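You operate a simulated robot arm through the tools that you are given. There is no shell and no other tool.

You run a simulated two-armed robot. Do the job below in one go: nothing can be reset, and whatever is moved stays where it is left.

TASK
Run nuts 5 and 7, then 6, down with the nut runner at the card's torque.
Fine: air lever open before the first run, shut last; nut 8 is done already.

It is judged by the outcome, as a careful person would: the job done as asked, and still so three seconds after it is handed in. It fails if anything else is knocked over, pushed out of place, dropped, spilled or broken.

THE ROBOT
Two 7-joint arms with two-finger grippers on one trunk that stands fixed in place. Base frame: the origin is at the foot of the trunk, x ahead of it, y to its left, z up. Lengths are in cm, angles in degrees, forces in N, time in s.
The left shoulder is at [5, 21.6, 124.6], the right one opposite. With the tool pointing down near the work surface each hand reaches from about 22 to 78 cm from the base axis, measured 20 degrees to its own side. Payload 3.18 kg a hand.
The tool frame of a hand sits at the grasp point between the pads (the TCP): z along the fingers, y along the line on which they close. The tips reach 3 cm beyond it. The gripper opens to 14.4 cm; its body begins 10.3 cm behind the TCP.
Orientation is told as [roll, pitch, yaw] about the base's x, y, z axes, in that order, counted from this pose: with the fingers straight down and closing along the base's y, the tool's x points along the base's -x, its y along +y and its z along -z.

THE INTERFACE
- The arms move only by the tool arm_command. It takes "left_targets", "right_targets" or both (then of equal length, played together; a hand with none holds still); each is a list of rows, each a list of 7 numbers: the shift along the tool's x, y, z in cm, then the turn, a rotation vector about the tool's x, y, z in degrees, then the opening in per cent of the stroke, from 0 (shut) to 100 (fully open). In form: [[x, y, z, ax, ay, az, claw], ...]. A call has 1 to 20 rows; each row shifts and turns the commanded pose from where the row before left it, along the tool's axes as they then stand. Each row takes 0.2 s and may step no farther than 5 cm and 8.6 degrees from the row before; otherwise, or with a gripper value out of range, the whole call is refused. A pose out of reach is approached as far as the arm can. The call stops where the force on the tool passes 50 N (or 10 N more than at its start, if that is more) or the arm is blocked; 0.2 s more then pass. The fingers move at their own pace (about 18.67 cm/s each) and stop on an object; they squeeze with about 33 N. The grip force told is the motor's: it shows also when the fingers shut on nothing. Time passes only in rows, and 0.2 s behind the last, so rows that do not move let the fingers close. It gives the time, the measured TCP pose, the force on the tool (base axes), the opening and the grip force at its end, in the units of the frame above (readings bear some noise), with the torque about the TCP (base axes, N m) and any sound that the robot's microphone picked up, and new pictures: "pictures" is both (left out), scene, wrist or none (wrist: the cameras of the hands that moved).
- Cameras (640 x 400 px; columns grow to the right, rows downward): "scene" is now at [12.77, 3.21, 145.46]; the picture's right is [0.34, -0.94, 0.00], its down [-0.37, -0.13, -0.92] and it looks along [0.86, 0.31, -0.40] (base axes); focal length 214 px, centre (320, 200). "left" rides on the left gripper at [7.6, -1.6, -14.3] in its tool frame; the picture's right is [0.21, 0.98, 0.00], its down [-0.84, 0.18, -0.51] and it looks along [-0.50, 0.11, 0.86] (tool axes); focal length 218 px, centre (320, 200). "right" rides on the right gripper at [7.6, 1.6, -14.3] in its tool frame; the picture's right is [-0.21, 0.98, 0.00], its down [-0.84, -0.18, -0.51] and it looks along [-0.50, -0.11, 0.86] (tool axes); focal length 218 px, centre (320, 200). There is no depth. A picture from a camera that has moved, and an enlarged one, comes with that camera's place and axes in the base frame and with its lens.
- lift_body(by): moves the trunk up (or, below 0, down) by that many cm; the arms and the scene camera ride with it, the base frame stays. It gives what a move gives, with no picture.
- head_to(pan, tilt): turns the head with the scene camera to pan (to the left, within 80 degrees either way) and tilt (down, from -29 to 69), counted from straight ahead of the robot (the tilt from the chest, where the trunk bows). It gives what a move gives, and a new picture of the scene camera.
- enlarge(camera, box): a new picture of the part [left, top, right, bottom] of that camera's present view, enlarged. The clock stands still meanwhile.
- job_done(): hands the job in; it is judged then, once.

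Places have to be worked out from the pictures, the camera data and where the tool is seen. Open the grippers and draw the arms clear of the work before you hand the job in, unless the task says otherwise.

The tools are called after "Call:" as a command line: name --argument value ..., lists and objects as JSON in quotes. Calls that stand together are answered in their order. arm_command: Moves the arms, as the interface text tells. Its arguments: {"type":"object","properties":{"left_targets":{"type":"array"},"right_targets":{"type":"array"},"pictures":{"type":"string","enum":["both","scene","wrist","none"]}},"required":[]} The other tools are called the same way: lift_body (by) moves the trunk up or down; head_to (pan, tilt) turns the head that bears the scene camera; enlarge (camera, box) takes an enlarged picture of a part of a camera's view; job_done () hands the job in.

At the start:

```text
time: 0.0
left_ee_pos: [28.4, 40.53, 148.82]
left_tcp_rot: [-0.1, -0.2, 0.0]
left_contact_force: [0.2, -0.6, 0.0]
left_moment: [0.0, 0.01, -0.03]
left_grip_width: 14.37
left_gripper_force: 0.1
right_ee_pos: [34.29, 1.48, 142.44]
right_tcp_rot: [0.1, 0.0, -0.2]
right_contact_force: [-0.9, -0.1, 0.9]
right_moment: [0.02, 0.0, -0.01]
right_grip_width: 14.4
right_gripper_force: 0.0
trunk travel left (down, up): [-32.5, 4.4]
head pan, tilt (commanded): [19.8, 23.3]
```

scene: 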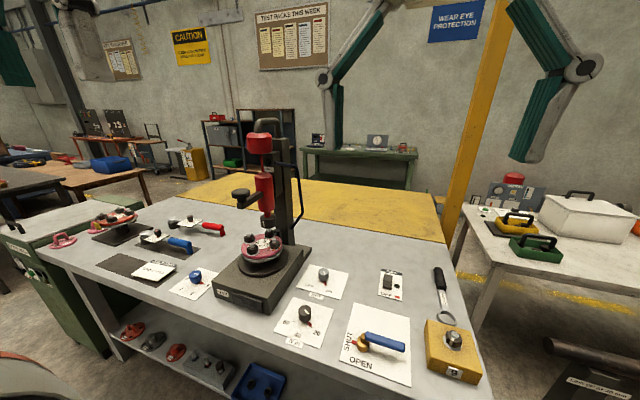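
right: 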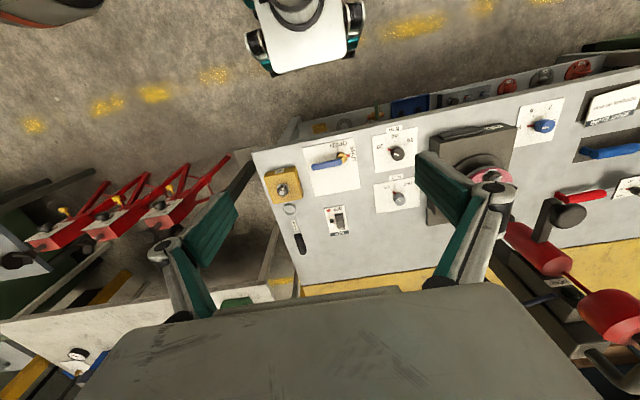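
left: 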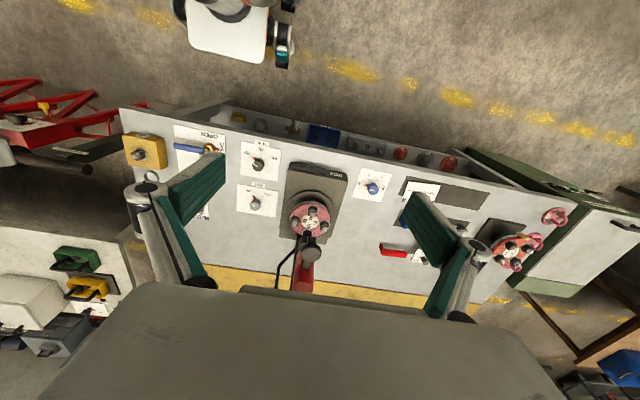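

The scene shows a bench with a nut-runner press, several knobs, an air lever and a card. I'll look closer at the parts before moving.

Call:
enlarge --camera "scene" --box '[200, 110, 340, 320]'

Call:
enlarge --camera "scene" --box '[260, 250, 500, 400]'

Call:
enlarge --camera "scene" --box '[40, 190, 240, 315]'

Call:
enlarge --camera "left" --box '[110, 100, 340, 245]'

Call:
enlarge --camera "left" --box '[330, 140, 580, 300]'

Call:
enlarge --camera "right" --box '[250, 90, 640, 300]'

```text
1.90 times, centred on (270, 215) of scene
camera zoom: at [12.77, 3.21, 145.46], right [0.34, -0.94, 0.0], down [-0.37, -0.13, -0.92], along [0.86, 0.31, -0.4], focal length 408 px, centre (415, 171)
```

zoom: 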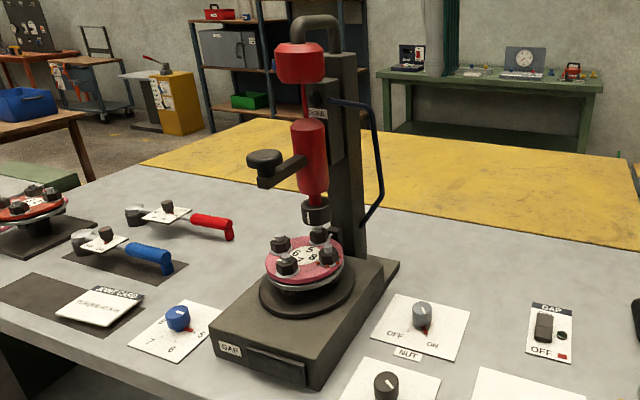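

```text
2.67 times, centred on (380, 325) of scene
camera zoom: at [12.77, 3.21, 145.46], right [0.34, -0.94, 0.0], down [-0.37, -0.13, -0.92], along [0.86, 0.31, -0.4], focal length 572 px, centre (160, -133)
```

zoom: 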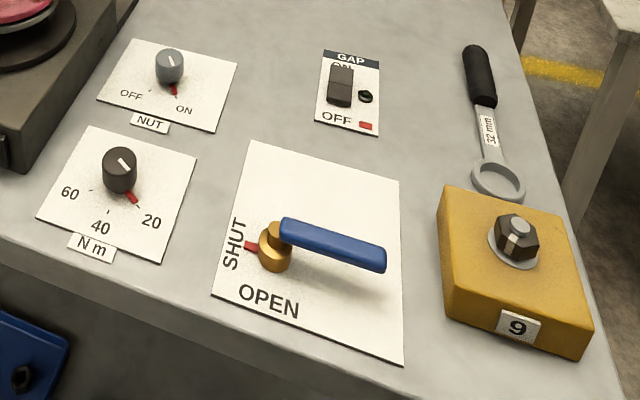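

```text
3.20 times, centred on (140, 252) of scene
camera zoom: at [12.77, 3.21, 145.46], right [0.34, -0.94, 0.0], down [-0.37, -0.13, -0.92], along [0.86, 0.31, -0.4], focal length 686 px, centre (896, 32)
```

zoom: 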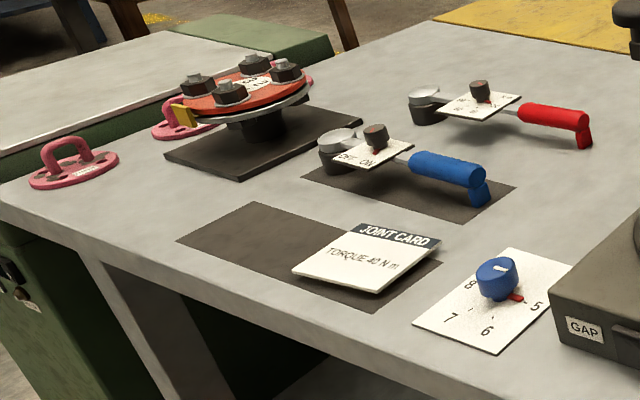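

```text
2.76 times, centred on (225, 172) of left
camera zoom: at [20.75, 39.0, 162.9], right [-0.21, 0.98, 0.0], down [0.84, 0.18, 0.51], along [0.5, 0.1, -0.86], focal length 602 px, centre (582, 276)
```

zoom: 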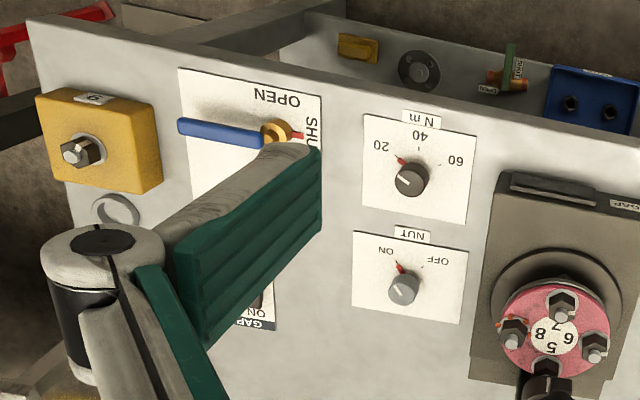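

```text
2.50 times, centred on (455, 220) of left
camera zoom: at [20.75, 39.0, 162.9], right [-0.21, 0.98, 0.0], down [0.84, 0.18, 0.51], along [0.5, 0.1, -0.86], focal length 546 px, centre (-18, 150)
```

zoom: 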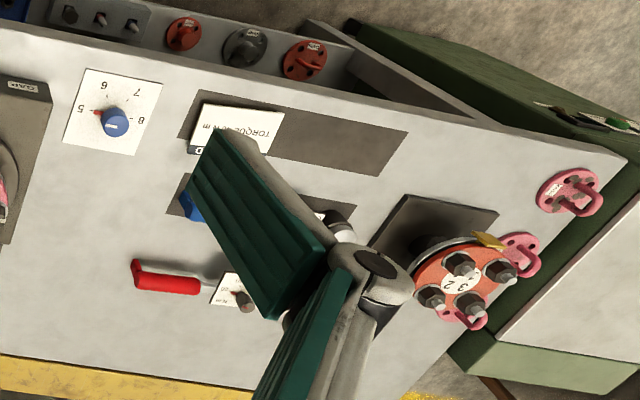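

```text
1.64 times, centred on (445, 195) of right
camera zoom: at [26.57, 3.23, 156.64], right [0.21, 0.98, 0.0], down [0.84, -0.18, 0.51], along [0.5, -0.11, -0.86], focal length 358 px, centre (115, 208)
```

zoom: 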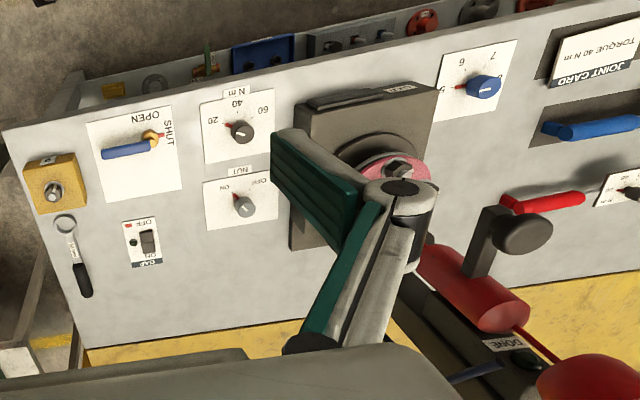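

Now tighter views on the press column, the card, and the hand-held tools to understand what the "nut runner" is and how it works.

Call:
enlarge --camera "scene" --box '[225, 115, 305, 165]'

Call:
enlarge --camera "scene" --box '[225, 160, 305, 210]'

Call:
enlarge --camera "scene" --box '[220, 205, 316, 265]'

Call:
enlarge --camera "scene" --box '[205, 250, 301, 310]'

Call:
enlarge --camera "scene" --box '[120, 205, 232, 275]'

Call:
enlarge --camera "scene" --box '[290, 255, 418, 335]'

Call:
enlarge --camera "scene" --box '[160, 255, 224, 295]'

Call:
enlarge --camera "left" --box '[260, 150, 372, 220]'

Call:
enlarge --camera "right" --box '[480, 180, 640, 280]'

```text
8.00 times, centred on (265, 140) of scene
camera zoom: at [12.77, 3.21, 145.46], right [0.34, -0.94, 0.0], down [-0.37, -0.13, -0.92], along [0.86, 0.31, -0.4], focal length 1716 px, centre (760, 680)
```

zoom: 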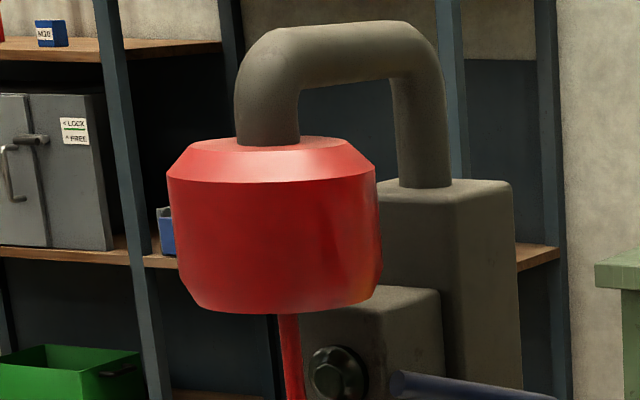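

```text
8.00 times, centred on (265, 185) of scene
camera zoom: at [12.77, 3.21, 145.46], right [0.34, -0.94, 0.0], down [-0.37, -0.13, -0.92], along [0.86, 0.31, -0.4], focal length 1716 px, centre (760, 320)
```

zoom: 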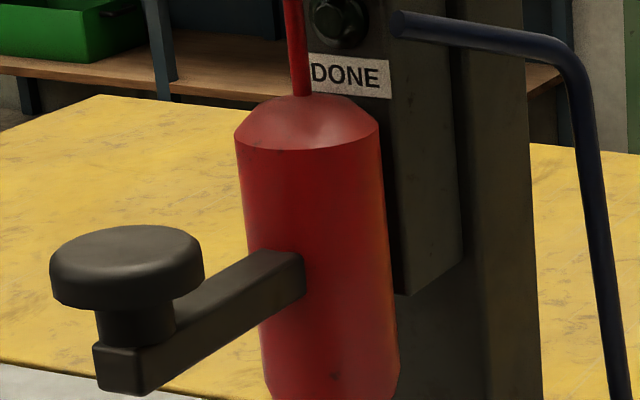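

```text
6.67 times, centred on (268, 235) of scene
camera zoom: at [12.77, 3.21, 145.46], right [0.34, -0.94, 0.0], down [-0.37, -0.13, -0.92], along [0.86, 0.31, -0.4], focal length 1430 px, centre (667, -33)
```

zoom: 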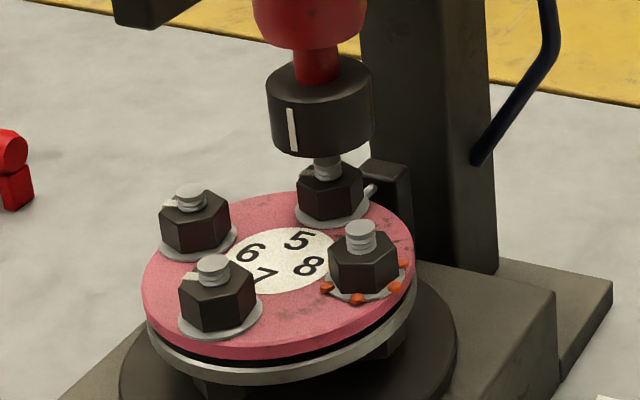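

```text
6.67 times, centred on (253, 280) of scene
camera zoom: at [12.77, 3.21, 145.46], right [0.34, -0.94, 0.0], down [-0.37, -0.13, -0.92], along [0.86, 0.31, -0.4], focal length 1430 px, centre (767, -333)
```

zoom: 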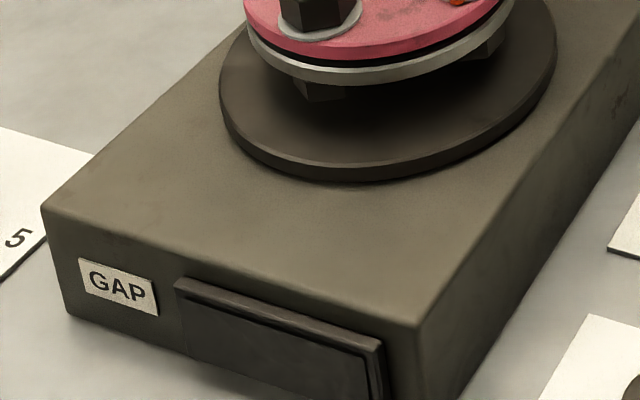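

```text
5.71 times, centred on (176, 240) of scene
camera zoom: at [12.77, 3.21, 145.46], right [0.34, -0.94, 0.0], down [-0.37, -0.13, -0.92], along [0.86, 0.31, -0.4], focal length 1226 px, centre (1143, -29)
```

zoom: 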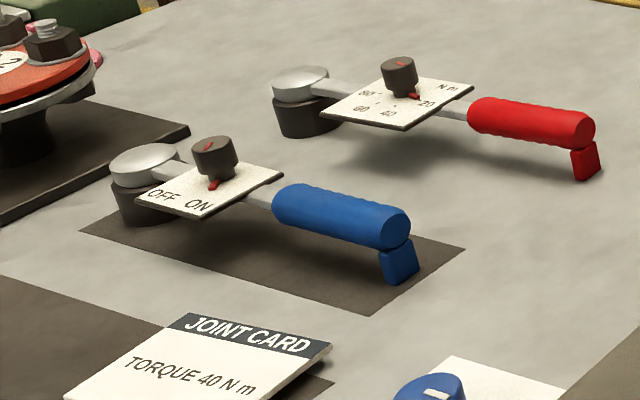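

```text
5.00 times, centred on (354, 295) of scene
camera zoom: at [12.77, 3.21, 145.46], right [0.34, -0.94, 0.0], down [-0.37, -0.13, -0.92], along [0.86, 0.31, -0.4], focal length 1072 px, centre (150, -275)
```

zoom: 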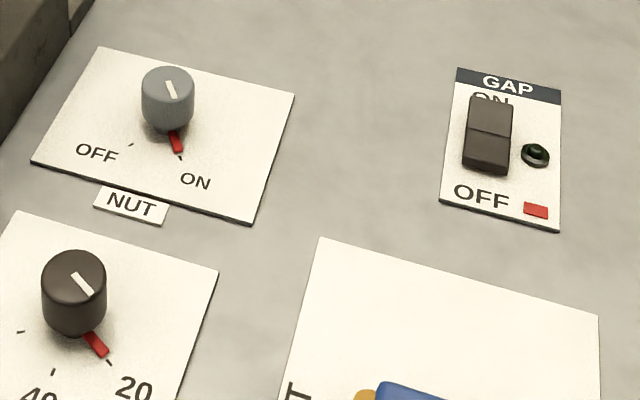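

```text
10.00 times, centred on (192, 275) of scene
camera zoom: at [12.77, 3.21, 145.46], right [0.34, -0.94, 0.0], down [-0.37, -0.13, -0.92], along [0.86, 0.31, -0.4], focal length 2145 px, centre (1600, -550)
```

zoom: 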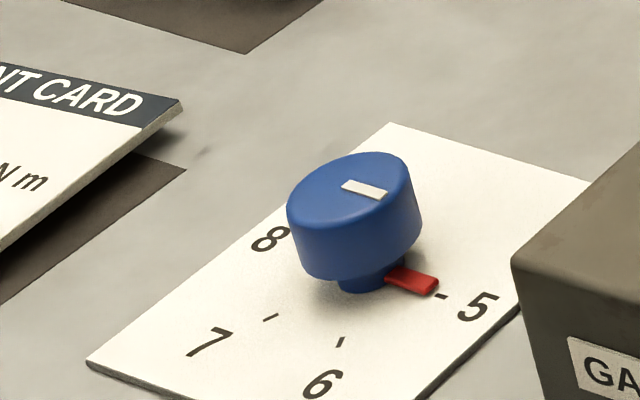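

```text
5.71 times, centred on (316, 185) of left
camera zoom: at [20.75, 39.0, 162.9], right [-0.21, 0.98, 0.0], down [0.84, 0.18, 0.51], along [0.5, 0.1, -0.86], focal length 1247 px, centre (343, 286)
```

zoom: 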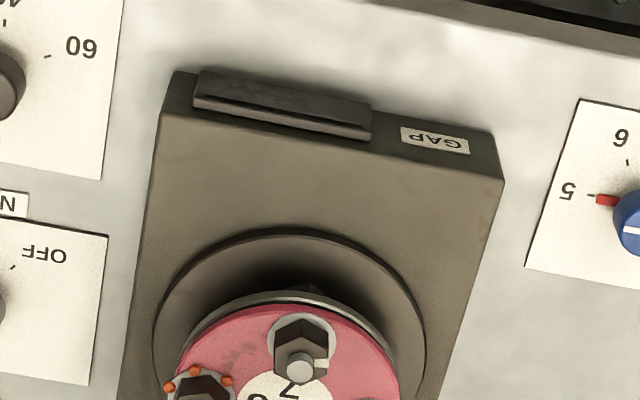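

```text
4.00 times, centred on (560, 230) of right
camera zoom: at [26.57, 3.23, 156.64], right [0.21, 0.98, 0.0], down [0.84, -0.18, 0.51], along [0.5, -0.11, -0.86], focal length 873 px, centre (-640, 80)
```

zoom: 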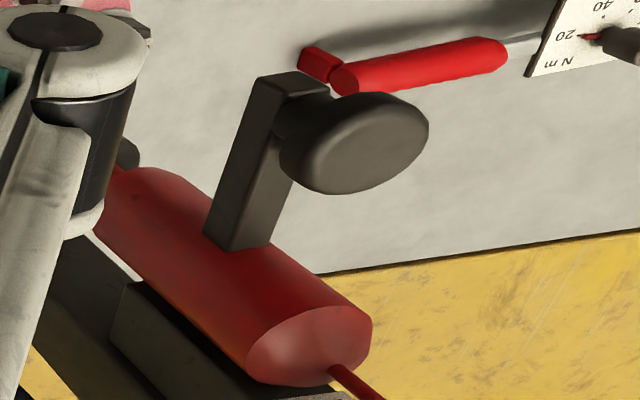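

The press is the nut runner: the pointer knobs (5–8 index now at 5, Nm at 20, NUT at ON), the air lever at SHUT, and the card reads 40 N m. I'll tilt the head down for a second view to fix positions.

Call:
head_to --pan 15 --tilt 45

```text
time: 0.8
left_ee_pos: [28.35, 40.56, 148.75]
left_tcp_rot: [-0.1, -0.3, 0.1]
left_contact_force: [1.0, -0.4, -0.3]
left_moment: [-0.03, 0.0, 0.02]
left_grip_width: 14.43
left_gripper_force: 0.1
right_ee_pos: [34.18, 1.38, 142.46]
right_tcp_rot: [0.1, 0.0, -0.2]
right_contact_force: [-0.1, -0.2, 0.5]
right_moment: [0.04, 0.0, -0.01]
right_grip_width: 14.41
right_gripper_force: 0.1
trunk travel left (down, up): [-32.5, 4.4]
head pan, tilt (commanded): [15.0, 45.0]
camera scene: at [11.9, 2.19, 142.14], right [0.26, -0.97, 0.0], down [-0.68, -0.18, -0.71], along [0.68, 0.18, -0.71], focal length 214 px, centre (320, 200)
```

scene: 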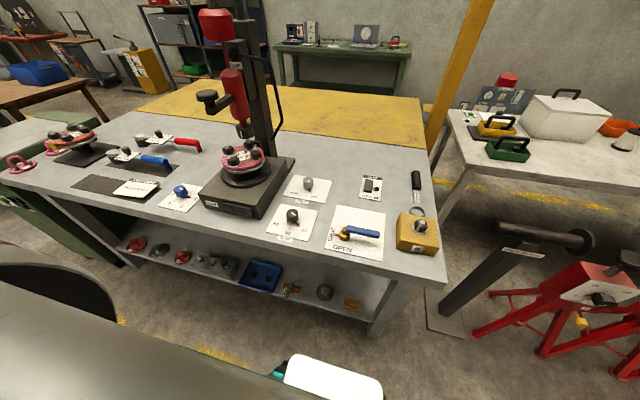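

The view is cleaner now. I'll enlarge pieces of it to measure where each control stands.

Call:
enlarge --camera "scene" --box '[260, 165, 452, 285]'

Call:
enlarge --camera "scene" --box '[150, 140, 310, 240]'

Call:
enlarge --camera "scene" --box '[180, 0, 308, 80]'

Call:
enlarge --camera "scene" --box '[180, 70, 308, 150]'

Call:
enlarge --camera "left" --box '[225, 120, 417, 240]'

Call:
enlarge --camera "left" --box '[260, 180, 388, 260]'

```text
3.33 times, centred on (356, 225) of scene
camera zoom: at [11.9, 2.19, 142.14], right [0.26, -0.97, 0.0], down [-0.68, -0.18, -0.71], along [0.68, 0.18, -0.71], focal length 715 px, centre (200, 117)
```

zoom: 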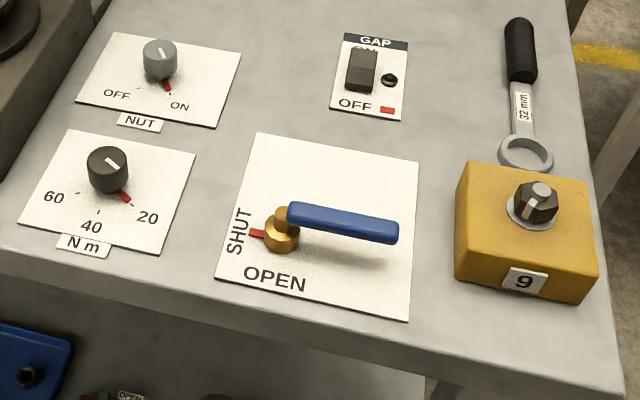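

```text
4.00 times, centred on (230, 190) of scene
camera zoom: at [11.9, 2.19, 142.14], right [0.26, -0.97, 0.0], down [-0.68, -0.18, -0.71], along [0.68, 0.18, -0.71], focal length 858 px, centre (680, 240)
```

zoom: 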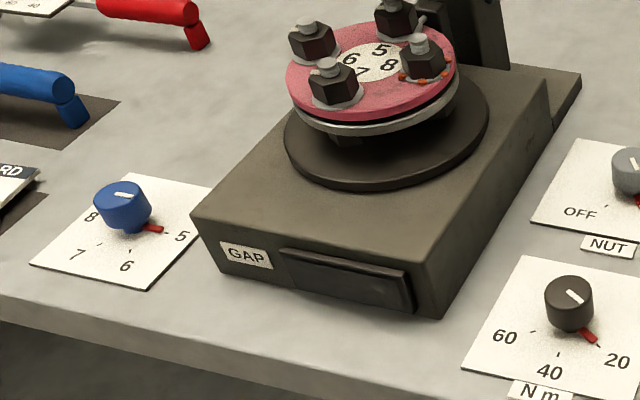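

```text
5.00 times, centred on (244, 40) of scene
camera zoom: at [11.9, 2.19, 142.14], right [0.26, -0.97, 0.0], down [-0.68, -0.18, -0.71], along [0.68, 0.18, -0.71], focal length 1072 px, centre (700, 1000)
```

zoom: 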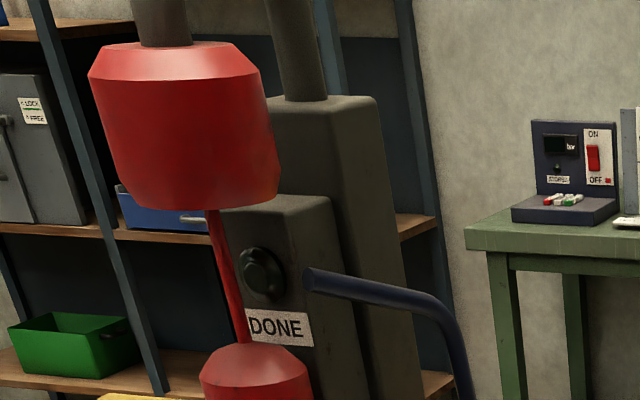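

```text
5.00 times, centred on (244, 110) of scene
camera zoom: at [11.9, 2.19, 142.14], right [0.26, -0.97, 0.0], down [-0.68, -0.18, -0.71], along [0.68, 0.18, -0.71], focal length 1072 px, centre (700, 650)
```

zoom: 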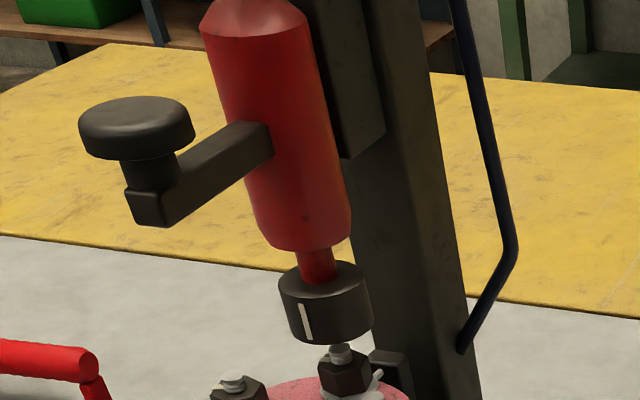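

```text
3.33 times, centred on (321, 180) of left
camera zoom: at [20.73, 39.0, 162.9], right [-0.21, 0.98, 0.0], down [0.84, 0.18, 0.51], along [0.5, 0.1, -0.86], focal length 728 px, centre (317, 267)
```

zoom: 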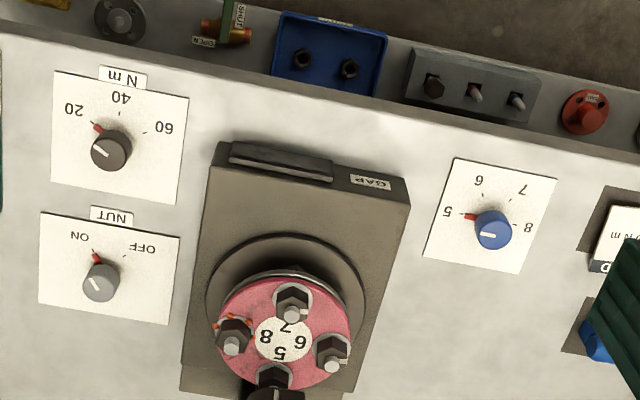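

```text
5.00 times, centred on (324, 220) of left
camera zoom: at [20.73, 39.0, 162.9], right [-0.21, 0.98, 0.0], down [0.84, 0.18, 0.51], along [0.5, 0.1, -0.86], focal length 1091 px, centre (300, 100)
```

zoom: 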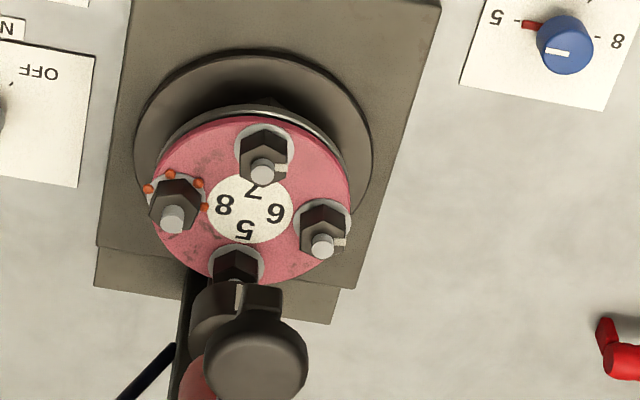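

I put the table top at z≈84.7, the Nm knob at about (54.6, 23.0, top 89.3), the air valve hub at (52, 5) with its handle pointing to −y, the runner's press pad at about (60, 45, 122), and the index knob at about (55, 67.4). I move the left hand above the Nm knob and the right hand over toward the lever, keeping both high.

Call:
arm_command --left_targets '[[-2.18, -1.46, 3.4, 0, 0, 0, 100], [-2.18, -1.46, 3.4, 0, 0, 0, 100], [-2.18, -1.46, 3.4, 0, 0, 0, 100], [-2.18, -1.46, 3.4, 0, 0, 0, 100], [-2.18, -1.46, 3.4, 0, 0, 0, 100], [-2.18, -1.46, 3.4, 0, 0, 0, 100], [-2.18, -1.46, 3.4, 0, 0, 0, 100], [-2.18, -1.46, 3.4, 0, 0, 0, 100], [-2.18, -1.46, 3.4, 0, 0, 0, 100], [-2.18, -1.46, 3.4, 0, 0, 0, 100], [-2.18, -1.46, 3.4, 0, 0, 0, 100], [-2.18, -1.46, 3.4, 0, 0, 0, 100]]' --right_targets '[[-0.48, -0.96, 2.28, 0, 0, 0, 100], [-0.48, -0.96, 2.28, 0, 0, 0, 100], [-0.48, -0.96, 2.28, 0, 0, 0, 100], [-0.48, -0.96, 2.28, 0, 0, 0, 100], [-0.48, -0.96, 2.28, 0, 0, 0, 100], [-0.48, -0.96, 2.28, 0, 0, 0, 100], [-0.48, -0.96, 2.28, 0, 0, 0, 100], [-0.48, -0.96, 2.28, 0, 0, 0, 100], [-0.48, -0.96, 2.28, 0, 0, 0, 100], [-0.48, -0.96, 2.28, 0, 0, 0, 100], [-0.48, -0.96, 2.28, 0, 0, 0, 100], [-0.48, -0.96, 2.28, 0, 0, 0, 100]]' --pictures "both"

```text
time: 3.5
left_ee_pos: [56.73, 38.94, 117.64]
left_tcp_rot: [0.0, -0.2, 0.1]
left_contact_force: [-0.3, -0.6, 0.4]
left_moment: [-0.02, -0.02, -0.02]
left_grip_width: 14.39
left_gripper_force: 0.2
left hand out of reach, approached as far as the arm can: row 5, 6, 7, 8, 9, 10, 11, 12
right_ee_pos: [39.96, -10.08, 114.9]
right_tcp_rot: [0.1, -0.1, -0.2]
right_contact_force: [0.7, 0.2, 0.2]
right_moment: [0.03, 0.0, 0.0]
right_grip_width: 14.38
right_gripper_force: 0.0
trunk travel left (down, up): [-32.5, 4.4]
head pan, tilt (commanded): [15.0, 45.0]
camera scene: at [11.88, 2.14, 142.14], right [0.26, -0.97, 0.0], down [-0.68, -0.18, -0.71], along [0.68, 0.18, -0.71], focal length 214 px, centre (320, 200)
camera right: at [32.36, -8.29, 129.06], right [0.21, 0.98, 0.0], down [0.84, -0.18, 0.51], along [0.5, -0.11, -0.86], focal length 218 px, centre (320, 200)
camera left: at [48.92, 37.44, 131.79], right [-0.21, 0.98, 0.0], down [0.84, 0.18, 0.51], along [0.5, 0.1, -0.86], focal length 218 px, centre (320, 200)
```

scene: 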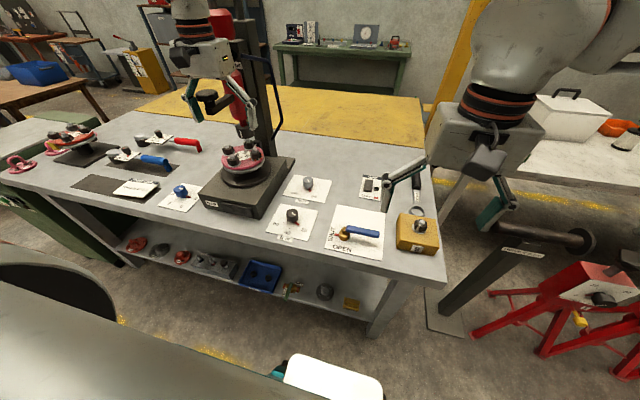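
right: 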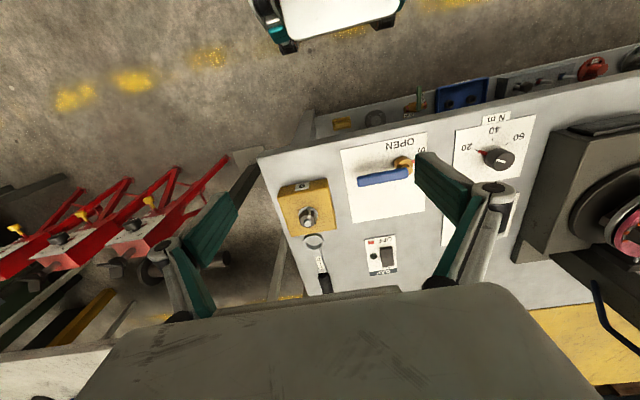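
left: 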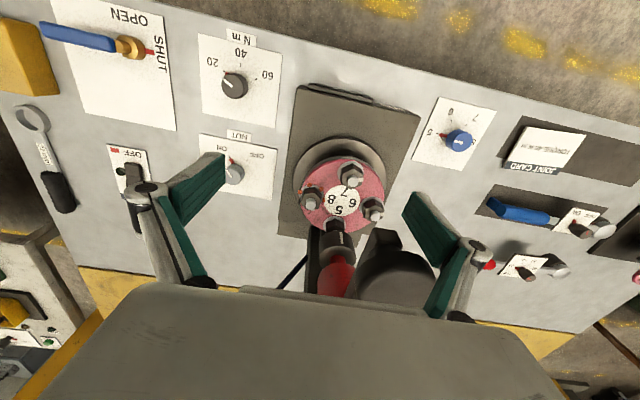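

The left arm could not follow to the knob and stopped near (56.7, 38.9, 117.6), close to the runner's pad. I need to see how close before moving it.

Call:
enlarge --camera "scene" --box '[160, 0, 288, 160]'

Call:
enlarge --camera "left" --box '[250, 150, 506, 310]'

```text
2.50 times, centred on (224, 80) of scene
camera zoom: at [11.88, 2.14, 142.14], right [0.26, -0.97, 0.0], down [-0.68, -0.18, -0.71], along [0.68, 0.18, -0.71], focal length 536 px, centre (560, 500)
```

zoom: 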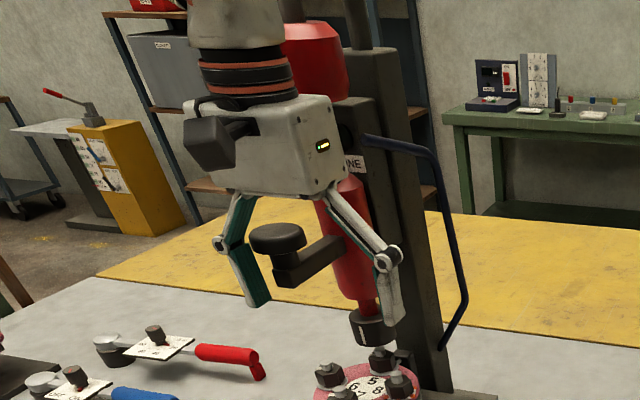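

```text
2.50 times, centred on (378, 230) of left
camera zoom: at [48.92, 37.44, 131.79], right [-0.21, 0.98, 0.0], down [0.84, 0.18, 0.51], along [0.5, 0.1, -0.86], focal length 546 px, centre (175, 125)
```

zoom: 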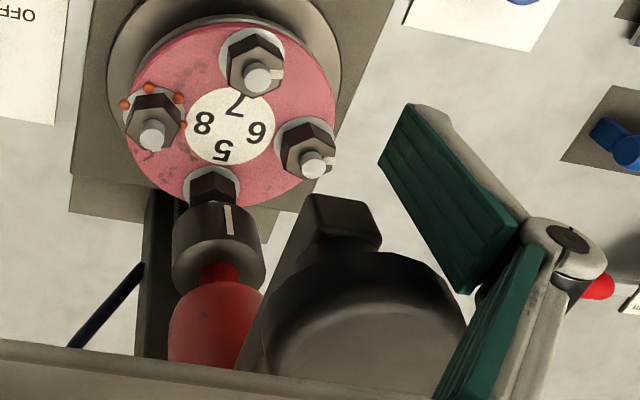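

The pad sits between the open fingers without touching. Retracing the same way (back toward the robot, +y, up) is safe, so I back out two rows and check how the arm responds.

Call:
arm_command --left_targets '[[2.18, 1.46, -3.4, 0, 0, 0, 100], [2.18, 1.46, -3.4, 0, 0, 0, 100]]' --pictures "none"

```text
time: 4.0
left_ee_pos: [52.12, 41.91, 124.28]
left_tcp_rot: [-0.1, -0.2, 0.0]
left_contact_force: [0.5, 0.0, 0.7]
left_moment: [-0.03, -0.04, -0.01]
left_grip_width: 14.41
left_gripper_force: 0.1
right_ee_pos: [40.09, -10.05, 114.92]
right_tcp_rot: [0.1, -0.1, 0.0]
right_contact_force: [0.2, 0.1, -0.9]
right_moment: [0.02, -0.03, 0.03]
right_grip_width: 14.41
right_gripper_force: 0.0
trunk travel left (down, up): [-32.5, 4.4]
head pan, tilt (commanded): [15.0, 45.0]
```

The commanded pose follows the reached one, so moves are relative to where the hand is. I retreat clear of the runner and then try a pure −y shift to learn what limits the left arm.

Call:
arm_command --left_targets '[[4, 0, -2, 0, 0, 0, 100], [4, 0, -2, 0, 0, 0, 100], [4, 0, -2, 0, 0, 0, 100], [4, 0, -2, 0, 0, 0, 100]]' --pictures "none"

Call:
arm_command --left_targets '[[0, -3, 0, 0, 0, 0, 100], [0, -3, 0, 0, 0, 0, 100]]' --pictures "none"

```text
time: 5.0
left_ee_pos: [36.26, 41.74, 132.25]
left_tcp_rot: [-0.1, -0.2, 0.0]
left_contact_force: [-0.2, 0.0, 0.3]
left_moment: [0.0, -0.01, 0.0]
left_grip_width: 14.39
left_gripper_force: 0.1
right_ee_pos: [39.94, -10.04, 115.1]
right_tcp_rot: [0.2, 0.0, 0.0]
right_contact_force: [0.0, -0.7, 0.3]
right_moment: [-0.03, -0.02, 0.0]
right_grip_width: 14.4
right_gripper_force: 0.1
trunk travel left (down, up): [-32.5, 4.4]
head pan, tilt (commanded): [15.0, 45.0]
```

```text
time: 5.7
left_ee_pos: [36.43, 35.75, 132.24]
left_tcp_rot: [-0.1, -0.1, 0.0]
left_contact_force: [-0.9, 0.4, 0.5]
left_moment: [-0.01, 0.01, 0.0]
left_grip_width: 14.42
left_gripper_force: 0.1
right_ee_pos: [40.08, -10.0, 114.92]
right_tcp_rot: [0.1, 0.0, -0.1]
right_contact_force: [0.8, 0.1, 0.0]
right_moment: [0.02, -0.01, 0.0]
right_grip_width: 14.42
right_gripper_force: 0.0
trunk travel left (down, up): [-32.5, 4.4]
head pan, tilt (commanded): [15.0, 45.0]
```

That worked down to y=35.8; I continue in −y and also a bit lower to find the limit.

Call:
arm_command --left_targets '[[0, -3, 0, 0, 0, 0, 100], [0, -3, 0, 0, 0, 0, 100], [0, -3, 0, 0, 0, 0, 100]]' --pictures "none"

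```text
time: 6.5
left_ee_pos: [36.83, 31.81, 135.82]
left_tcp_rot: [0.0, 0.0, -0.1]
left_contact_force: [0.4, 0.1, 0.9]
left_moment: [0.04, -0.01, 0.0]
left_grip_width: 14.38
left_gripper_force: 0.1
left hand out of reach, approached as far as the arm can: row 1, 2, 3
right_ee_pos: [40.05, -9.89, 114.96]
right_tcp_rot: [0.1, 0.0, -0.1]
right_contact_force: [0.5, 0.1, 0.7]
right_moment: [0.0, 0.05, 0.0]
right_grip_width: 14.41
right_gripper_force: 0.0
trunk travel left (down, up): [-32.5, 4.4]
head pan, tilt (commanded): [15.0, 45.0]
```

The limit appears at a bearing of about 18° from the shoulder with yaw 0, so it looks like a wrist limit. I'll turn the tool clockwise (negative yaw) and retry.

Call:
arm_command --left_targets '[[0, 0, 0, 0, 0, 8, 100], [0, 0, 0, 0, 0, 8, 100], [0, 0, 0, 0, 0, 8, 100], [0, 0, 0, 0, 0, 8, 100]]' --pictures "none"

```text
time: 7.5
left_ee_pos: [36.65, 31.79, 135.51]
left_tcp_rot: [0.0, -0.2, -32.1]
left_contact_force: [0.0, 0.9, -0.2]
left_moment: [0.0, -0.04, -0.03]
left_grip_width: 14.41
left_gripper_force: 0.0
right_ee_pos: [39.98, -9.93, 114.86]
right_tcp_rot: [0.2, 0.0, -0.1]
right_contact_force: [0.4, -0.7, -0.6]
right_moment: [0.01, 0.01, 0.03]
right_grip_width: 14.38
right_gripper_force: 0.1
trunk travel left (down, up): [-32.5, 4.4]
head pan, tilt (commanded): [15.0, 45.0]
```

Turning freed it. With yaw −32 I go toward the Nm knob's hover point (54.6, 23, 108).

Call:
arm_command --left_targets '[[-2.486, 0.256, 3.44, 0, 0, 0, 100], [-2.486, 0.256, 3.44, 0, 0, 0, 100], [-2.486, 0.256, 3.44, 0, 0, 0, 100], [-2.486, 0.256, 3.44, 0, 0, 0, 100], [-2.486, 0.256, 3.44, 0, 0, 0, 100], [-2.486, 0.256, 3.44, 0, 0, 0, 100], [-2.486, 0.256, 3.44, 0, 0, 0, 100], [-2.486, 0.256, 3.44, 0, 0, 0, 100]]' --pictures "wrist"

```text
time: 9.2
left_ee_pos: [55.04, 23.0, 108.05]
left_tcp_rot: [-0.3, -0.1, -31.8]
left_contact_force: [0.6, 0.2, 2.1]
left_moment: [-0.01, 0.12, -0.01]
left_grip_width: 14.37
left_gripper_force: 0.0
right_ee_pos: [40.23, -9.75, 114.75]
right_tcp_rot: [0.1, 0.1, 0.0]
right_contact_force: [0.3, -0.3, -0.8]
right_moment: [-0.08, 0.07, 0.01]
right_grip_width: 14.39
right_gripper_force: 0.1
trunk travel left (down, up): [-32.5, 4.4]
head pan, tilt (commanded): [15.0, 45.0]
camera left: at [47.51, 25.92, 122.3], right [0.34, 0.94, 0.0], down [0.81, -0.29, 0.51], along [0.48, -0.17, -0.86], focal length 218 px, centre (320, 200)
```

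left: 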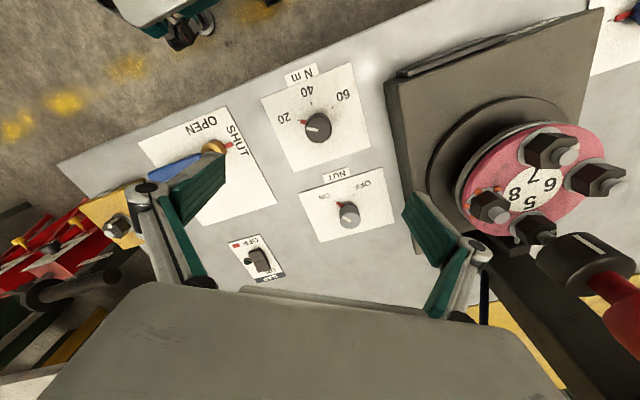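

The Nm knob lies right under the hand (TCP axis projects to about row 130 at table height). I enlarge to measure the tick angles.

Call:
enlarge --camera "left" --box '[256, 60, 384, 140]'

Call:
enlarge --camera "left" --box '[286, 96, 350, 156]'

Call:
enlarge --camera "left" --box '[296, 160, 400, 240]'

Call:
enlarge --camera "left" --box '[410, 100, 640, 260]'

```text
5.00 times, centred on (320, 100) of left
camera zoom: at [47.51, 25.92, 122.3], right [0.34, 0.94, 0.0], down [0.81, -0.29, 0.51], along [0.48, -0.17, -0.86], focal length 1091 px, centre (320, 700)
```

zoom: 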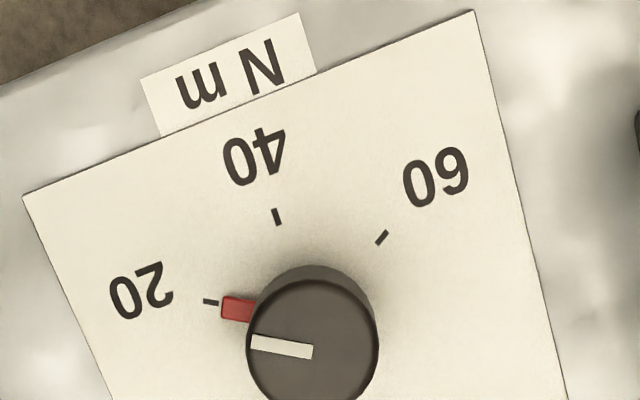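

```text
6.67 times, centred on (318, 126) of left
camera zoom: at [47.51, 25.92, 122.3], right [0.34, 0.94, 0.0], down [0.81, -0.29, 0.51], along [0.48, -0.17, -0.86], focal length 1455 px, centre (333, 693)
```

zoom: 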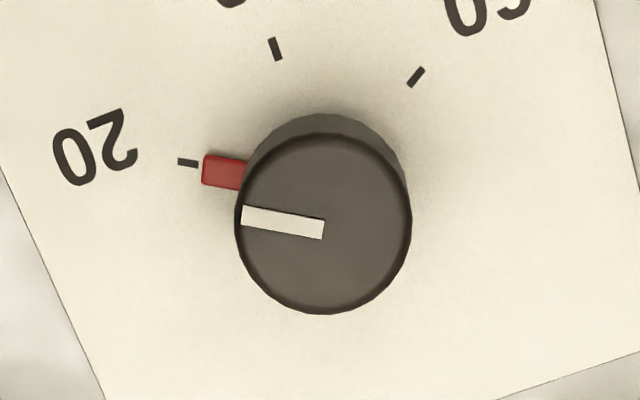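

```text
5.00 times, centred on (348, 200) of left
camera zoom: at [47.51, 25.92, 122.3], right [0.34, 0.94, 0.0], down [0.81, -0.29, 0.51], along [0.48, -0.17, -0.86], focal length 1091 px, centre (180, 200)
```

zoom: 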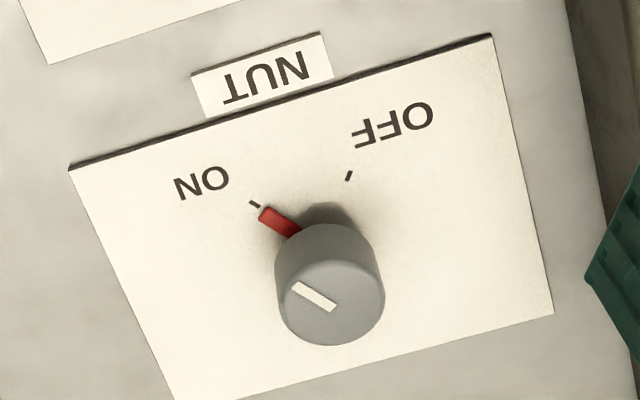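

```text
2.50 times, centred on (525, 180) of left
camera zoom: at [47.51, 25.92, 122.3], right [0.34, 0.94, 0.0], down [0.81, -0.29, 0.51], along [0.48, -0.17, -0.86], focal length 546 px, centre (-192, 250)
```

zoom: 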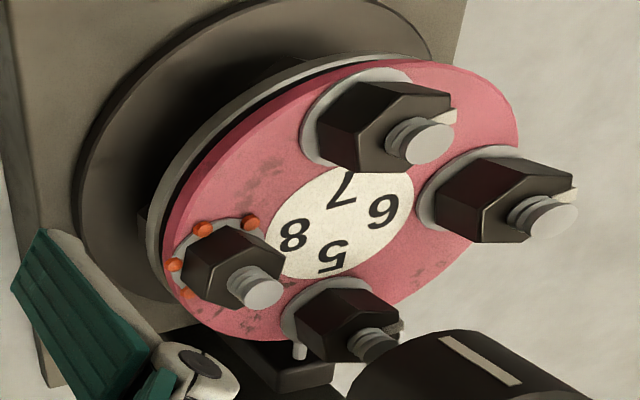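

The Nm ticks are 60° apart: 20 at 239.5°, 40 at 180°, 60 at 120° about centre (54.7, 23.1), so 20→40 is a 60° clockwise turn. I'll test in the air whether the wrist can turn from yaw −75 to −135, which would keep the fingers off the pointer.

Call:
arm_command --left_targets '[[0, 0, 0, 0, 0, 8.6, 100], [0, 0, 0, 0, 0, 8.6, 100], [0, 0, 0, 0, 0, 8.6, 100], [0, 0, 0, 0, 0, 8.6, 100], [0, 0, 0, 0, 0, 8.6, 100], [0, 0, 0, 0, 0, 8.6, 100], [0, 0, 0, 0, 0, 8.6, 100], [0, 0, 0, 0, 0, 8.6, 100], [0, 0, 0, 0, 0, 8.6, 100], [0, 0, 0, 0, 0, 8.6, 100], [0, 0, 0, 0, 0, 8.6, 100], [0, 0, 0, 0, 0, 8.6, 100]]' --pictures "none"

```text
time: 11.8
left_ee_pos: [54.79, 22.86, 108.22]
left_tcp_rot: [0.2, -0.1, -135.3]
left_contact_force: [0.3, -0.4, 0.3]
left_moment: [-0.01, 0.02, 0.01]
left_grip_width: 14.42
left_gripper_force: 0.0
right_ee_pos: [40.09, -9.98, 114.9]
right_tcp_rot: [0.1, 0.0, -0.2]
right_contact_force: [-0.5, -0.2, -0.4]
right_moment: [0.03, 0.0, -0.04]
right_grip_width: 14.38
right_gripper_force: 0.0
trunk travel left (down, up): [-32.5, 4.4]
head pan, tilt (commanded): [15.0, 45.0]
```

The wrist turns freely there. I rotate back to yaw −75 and then descend over the knob with the fingers partly opened, stopping with tips about 1.3 cm above the plate.

Call:
arm_command --left_targets '[[0, 0, 0, 0, 0, -8.6, 80], [0, 0, 0, 0, 0, -8.6, 70], [0, 0, 0, 0, 0, -8.6, 60], [0, 0, 0, 0, 0, -8.6, 60], [0, 0, 0, 0, 0, -8.6, 60], [0, 0, 0, 0, 0, -8.6, 60], [0, 0, 0, 0, 0, -8.6, 60], [0, 0, 3, 0, 0, 0, 60], [0, 0, 3, 0, 0, 0, 60], [0, 0, 3, 0, 0, 0, 60]]' --pictures "wrist"

```text
time: 14.1
left_ee_pos: [55.01, 22.89, 99.15]
left_tcp_rot: [0.1, -0.3, -74.9]
left_contact_force: [-0.5, 0.1, -0.1]
left_moment: [0.01, 0.05, 0.0]
left_grip_width: 8.67
left_gripper_force: 0.0
right_ee_pos: [40.14, -9.88, 114.96]
right_tcp_rot: [0.1, 0.0, -0.1]
right_contact_force: [0.3, -0.3, -0.8]
right_moment: [-0.02, -0.02, 0.03]
right_grip_width: 14.4
right_gripper_force: 0.1
trunk travel left (down, up): [-32.5, 4.4]
head pan, tilt (commanded): [15.0, 45.0]
camera left: at [51.25, 29.95, 113.28], right [0.89, 0.46, 0.0], down [0.39, -0.77, 0.51], along [0.23, -0.45, -0.86], focal length 218 px, centre (320, 200)
```

left: 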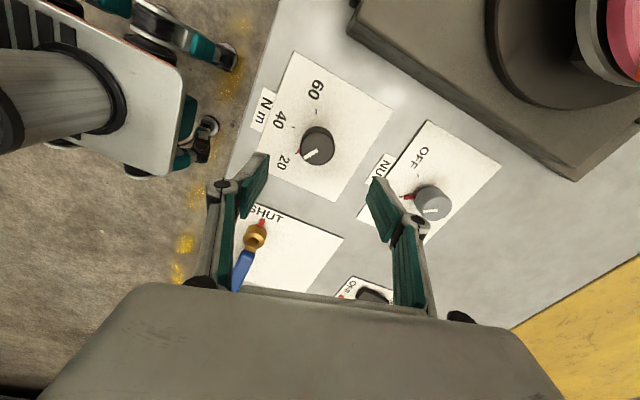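

The knob is centred below the hand. I descend 10 cm and close on it.

Call:
arm_command --left_targets '[[0, 0, 3.4, 0, 0, 0, 60], [0, 0, 3.4, 0, 0, 0, 60], [0, 0, 3.3, 0, 0, 0, 60], [0, 0, 0, 0, 0, 0, 60], [0, 0, 0, 0, 0, 0, 0], [0, 0, 0, 0, 0, 0, 0], [0, 0, 0, 0, 0, 0, 0]]' --pictures "wrist"

```text
time: 15.7
left_ee_pos: [52.8, 25.69, 90.84]
left_tcp_rot: [0.1, -0.2, -74.7]
left_contact_force: [0.4, 24.0, -1.4]
left_moment: [0.5, -0.01, 0.28]
left_grip_width: 0.0
left_gripper_force: 30.8
left hand out of reach, approached as far as the arm can: row 1, 2, 3
right_ee_pos: [40.19, -9.81, 114.94]
right_tcp_rot: [0.0, 0.0, -0.1]
right_contact_force: [0.0, -0.2, -0.6]
right_moment: [-0.03, 0.01, 0.03]
right_grip_width: 14.41
right_gripper_force: 0.0
trunk travel left (down, up): [-32.5, 4.4]
head pan, tilt (commanded): [15.0, 45.0]
camera left: at [49.06, 32.82, 104.97], right [0.89, 0.46, 0.0], down [0.39, -0.76, 0.51], along [0.23, -0.45, -0.86], focal length 218 px, centre (320, 200)
```

left: 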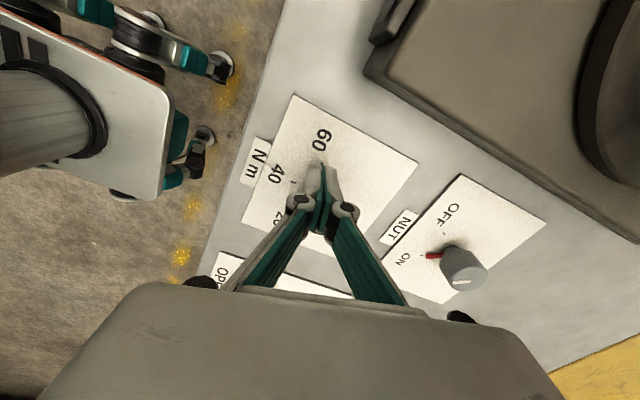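

The arm again ran into its limit low down and ended beside the knob with fingers shut, pressing it lightly. I'll ease away in +y, lift, and look before lowering the trunk to gain reach.

Call:
arm_command --left_targets '[[1.2, 0.3, 0, 0, 0, 0, 0], [0, 0, -3, 0, 0, 0, 0], [0, 0, -4, 0, 0, 0, 0], [0, 0, -4, 0, 0, 0, 30], [0, 0, -4, 0, 0, 0, 60]]' --pictures "both"

```text
time: 16.9
left_ee_pos: [52.5, 26.28, 106.29]
left_tcp_rot: [0.0, -0.1, -75.0]
left_contact_force: [-0.2, -0.2, 0.2]
left_moment: [0.03, -0.03, -0.01]
left_grip_width: 8.63
left_gripper_force: 0.1
right_ee_pos: [40.01, -10.03, 114.85]
right_tcp_rot: [0.1, 0.0, -0.1]
right_contact_force: [0.3, -0.2, 1.1]
right_moment: [0.03, -0.04, 0.01]
right_grip_width: 14.42
right_gripper_force: 0.1
trunk travel left (down, up): [-32.5, 4.4]
head pan, tilt (commanded): [15.0, 45.0]
camera scene: at [11.82, 2.14, 142.14], right [0.26, -0.97, 0.0], down [-0.68, -0.18, -0.71], along [0.68, 0.18, -0.71], focal length 214 px, centre (320, 200)
camera left: at [48.83, 33.46, 120.46], right [0.89, 0.46, 0.0], down [0.39, -0.77, 0.51], along [0.23, -0.45, -0.86], focal length 218 px, centre (320, 200)
```

scene: 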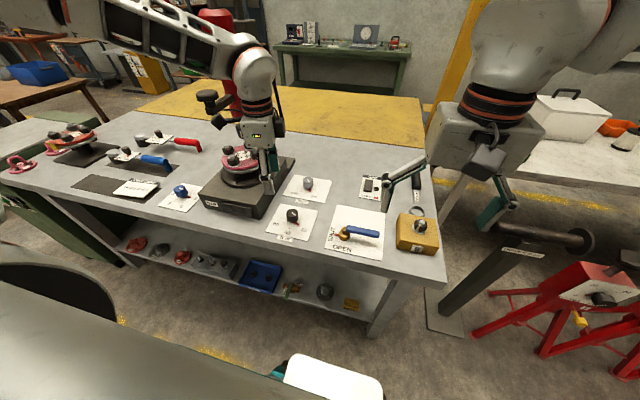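
left: 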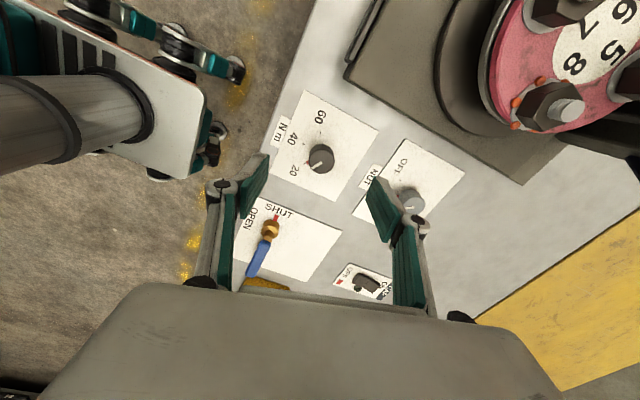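

The knob still reads 20 and nothing moved. I raise the left hand a bit and lower the trunk so the shoulder is nearer the table height.

Call:
arm_command --left_targets '[[0, 0, -3, 0, 0, 0, 60], [0, 0, -3, 0, 0, 0, 60]]' --pictures "none"

Call:
lift_body --by -12

Call:
head_to --pan 20 --tilt 40

```text
time: 17.4
left_ee_pos: [52.62, 26.46, 112.12]
left_tcp_rot: [0.1, -0.2, -74.8]
left_contact_force: [-0.4, 0.2, -0.4]
left_moment: [-0.03, 0.01, -0.02]
left_grip_width: 8.62
left_gripper_force: 0.0
right_ee_pos: [40.12, -9.83, 114.95]
right_tcp_rot: [0.1, 0.0, 0.0]
right_contact_force: [0.4, 1.0, 0.0]
right_moment: [0.02, 0.03, 0.01]
right_grip_width: 14.39
right_gripper_force: 0.1
trunk travel left (down, up): [-32.5, 4.4]
head pan, tilt (commanded): [15.0, 45.0]
```

```text
time: 18.9
left_ee_pos: [52.7, 26.65, 100.2]
left_tcp_rot: [0.3, -0.2, -74.9]
left_contact_force: [-1.0, 0.5, 0.4]
left_moment: [0.02, -0.01, 0.02]
left_grip_width: 8.65
left_gripper_force: 0.1
right_ee_pos: [39.88, -9.92, 103.26]
right_tcp_rot: [0.1, -0.1, -0.1]
right_contact_force: [0.6, -0.8, 0.3]
right_moment: [-0.02, -0.07, 0.01]
right_grip_width: 14.39
right_gripper_force: 0.1
trunk travel left (down, up): [-20.5, 16.4]
head pan, tilt (commanded): [15.0, 45.0]
```

```text
time: 19.6
left_ee_pos: [52.74, 26.46, 100.07]
left_tcp_rot: [0.0, -0.2, -74.9]
left_contact_force: [0.0, -0.4, 0.1]
left_moment: [0.03, 0.02, 0.01]
left_grip_width: 8.65
left_gripper_force: 0.2
right_ee_pos: [40.17, -10.03, 103.0]
right_tcp_rot: [0.1, 0.0, -0.1]
right_contact_force: [0.0, -0.3, 0.5]
right_moment: [-0.01, -0.01, 0.01]
right_grip_width: 14.41
right_gripper_force: 0.0
trunk travel left (down, up): [-20.5, 16.4]
head pan, tilt (commanded): [20.0, 40.0]
camera scene: at [17.17, 2.99, 130.49], right [0.34, -0.94, 0.0], down [-0.6, -0.22, -0.77], along [0.72, 0.26, -0.64], focal length 214 px, centre (320, 200)
```

scene: 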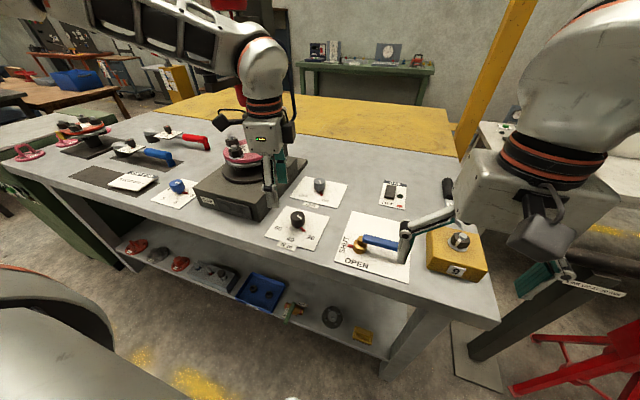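

Trunk lowered 12 cm. Now I shift over the knob and descend in small rows, watching for any "out of reach" note before closing.

Call:
arm_command --left_targets '[[-3.8, 1.05, 0, 0, 0, 0, 60], [0, 0, 2, 0, 0, 0, 60], [0, 0, 2, 0, 0, 0, 60]]' --pictures "wrist"

```text
time: 20.4
left_ee_pos: [54.78, 23.16, 95.97]
left_tcp_rot: [0.2, -0.2, -74.9]
left_contact_force: [1.3, -0.2, 0.0]
left_moment: [-0.01, 0.03, 0.0]
left_grip_width: 8.66
left_gripper_force: 0.0
right_ee_pos: [40.03, -10.02, 103.01]
right_tcp_rot: [0.1, 0.1, 0.0]
right_contact_force: [0.5, 0.7, -0.1]
right_moment: [0.01, 0.06, 0.01]
right_grip_width: 14.39
right_gripper_force: 0.1
trunk travel left (down, up): [-20.5, 16.4]
head pan, tilt (commanded): [20.0, 40.0]
camera left: at [51.27, 30.3, 110.15], right [0.89, 0.46, 0.0], down [0.39, -0.77, 0.51], along [0.23, -0.45, -0.86], focal length 218 px, centre (320, 200)
```

left: 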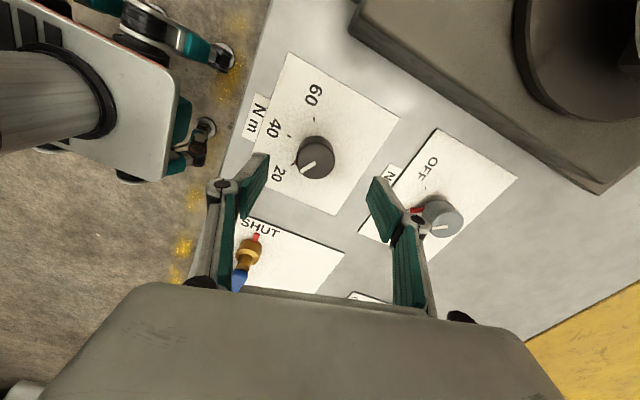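

Reachable so far and centred. Down another 7 cm, still open.

Call:
arm_command --left_targets '[[0, 0, 2.5, 0, 0, 0, 60], [0, 0, 2.5, 0, 0, 0, 60], [0, 0, 2.0, 0, 0, 0, 60]]' --pictures "wrist"

```text
time: 21.2
left_ee_pos: [54.81, 23.34, 89.1]
left_tcp_rot: [0.1, -0.1, -74.9]
left_contact_force: [0.2, -0.1, 0.3]
left_moment: [0.03, 0.04, 0.01]
left_grip_width: 8.64
left_gripper_force: 0.0
right_ee_pos: [40.05, -9.91, 103.1]
right_tcp_rot: [0.2, -0.1, -0.1]
right_contact_force: [-0.2, -0.3, -0.5]
right_moment: [0.02, 0.02, 0.03]
right_grip_width: 14.4
right_gripper_force: 0.0
trunk travel left (down, up): [-20.5, 16.4]
head pan, tilt (commanded): [20.0, 40.0]
camera left: at [51.17, 30.41, 103.24], right [0.89, 0.46, 0.0], down [0.39, -0.77, 0.51], along [0.23, -0.45, -0.86], focal length 218 px, centre (320, 200)
```

left: 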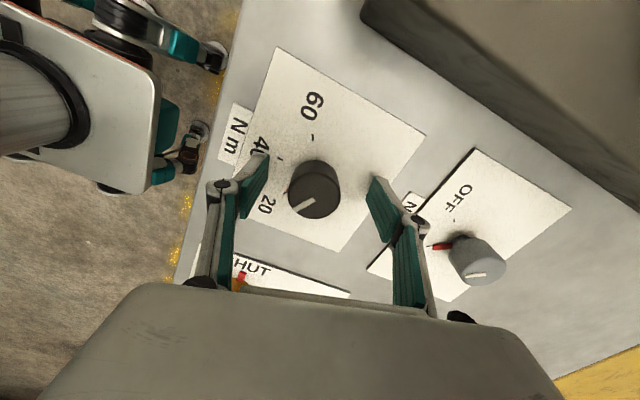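

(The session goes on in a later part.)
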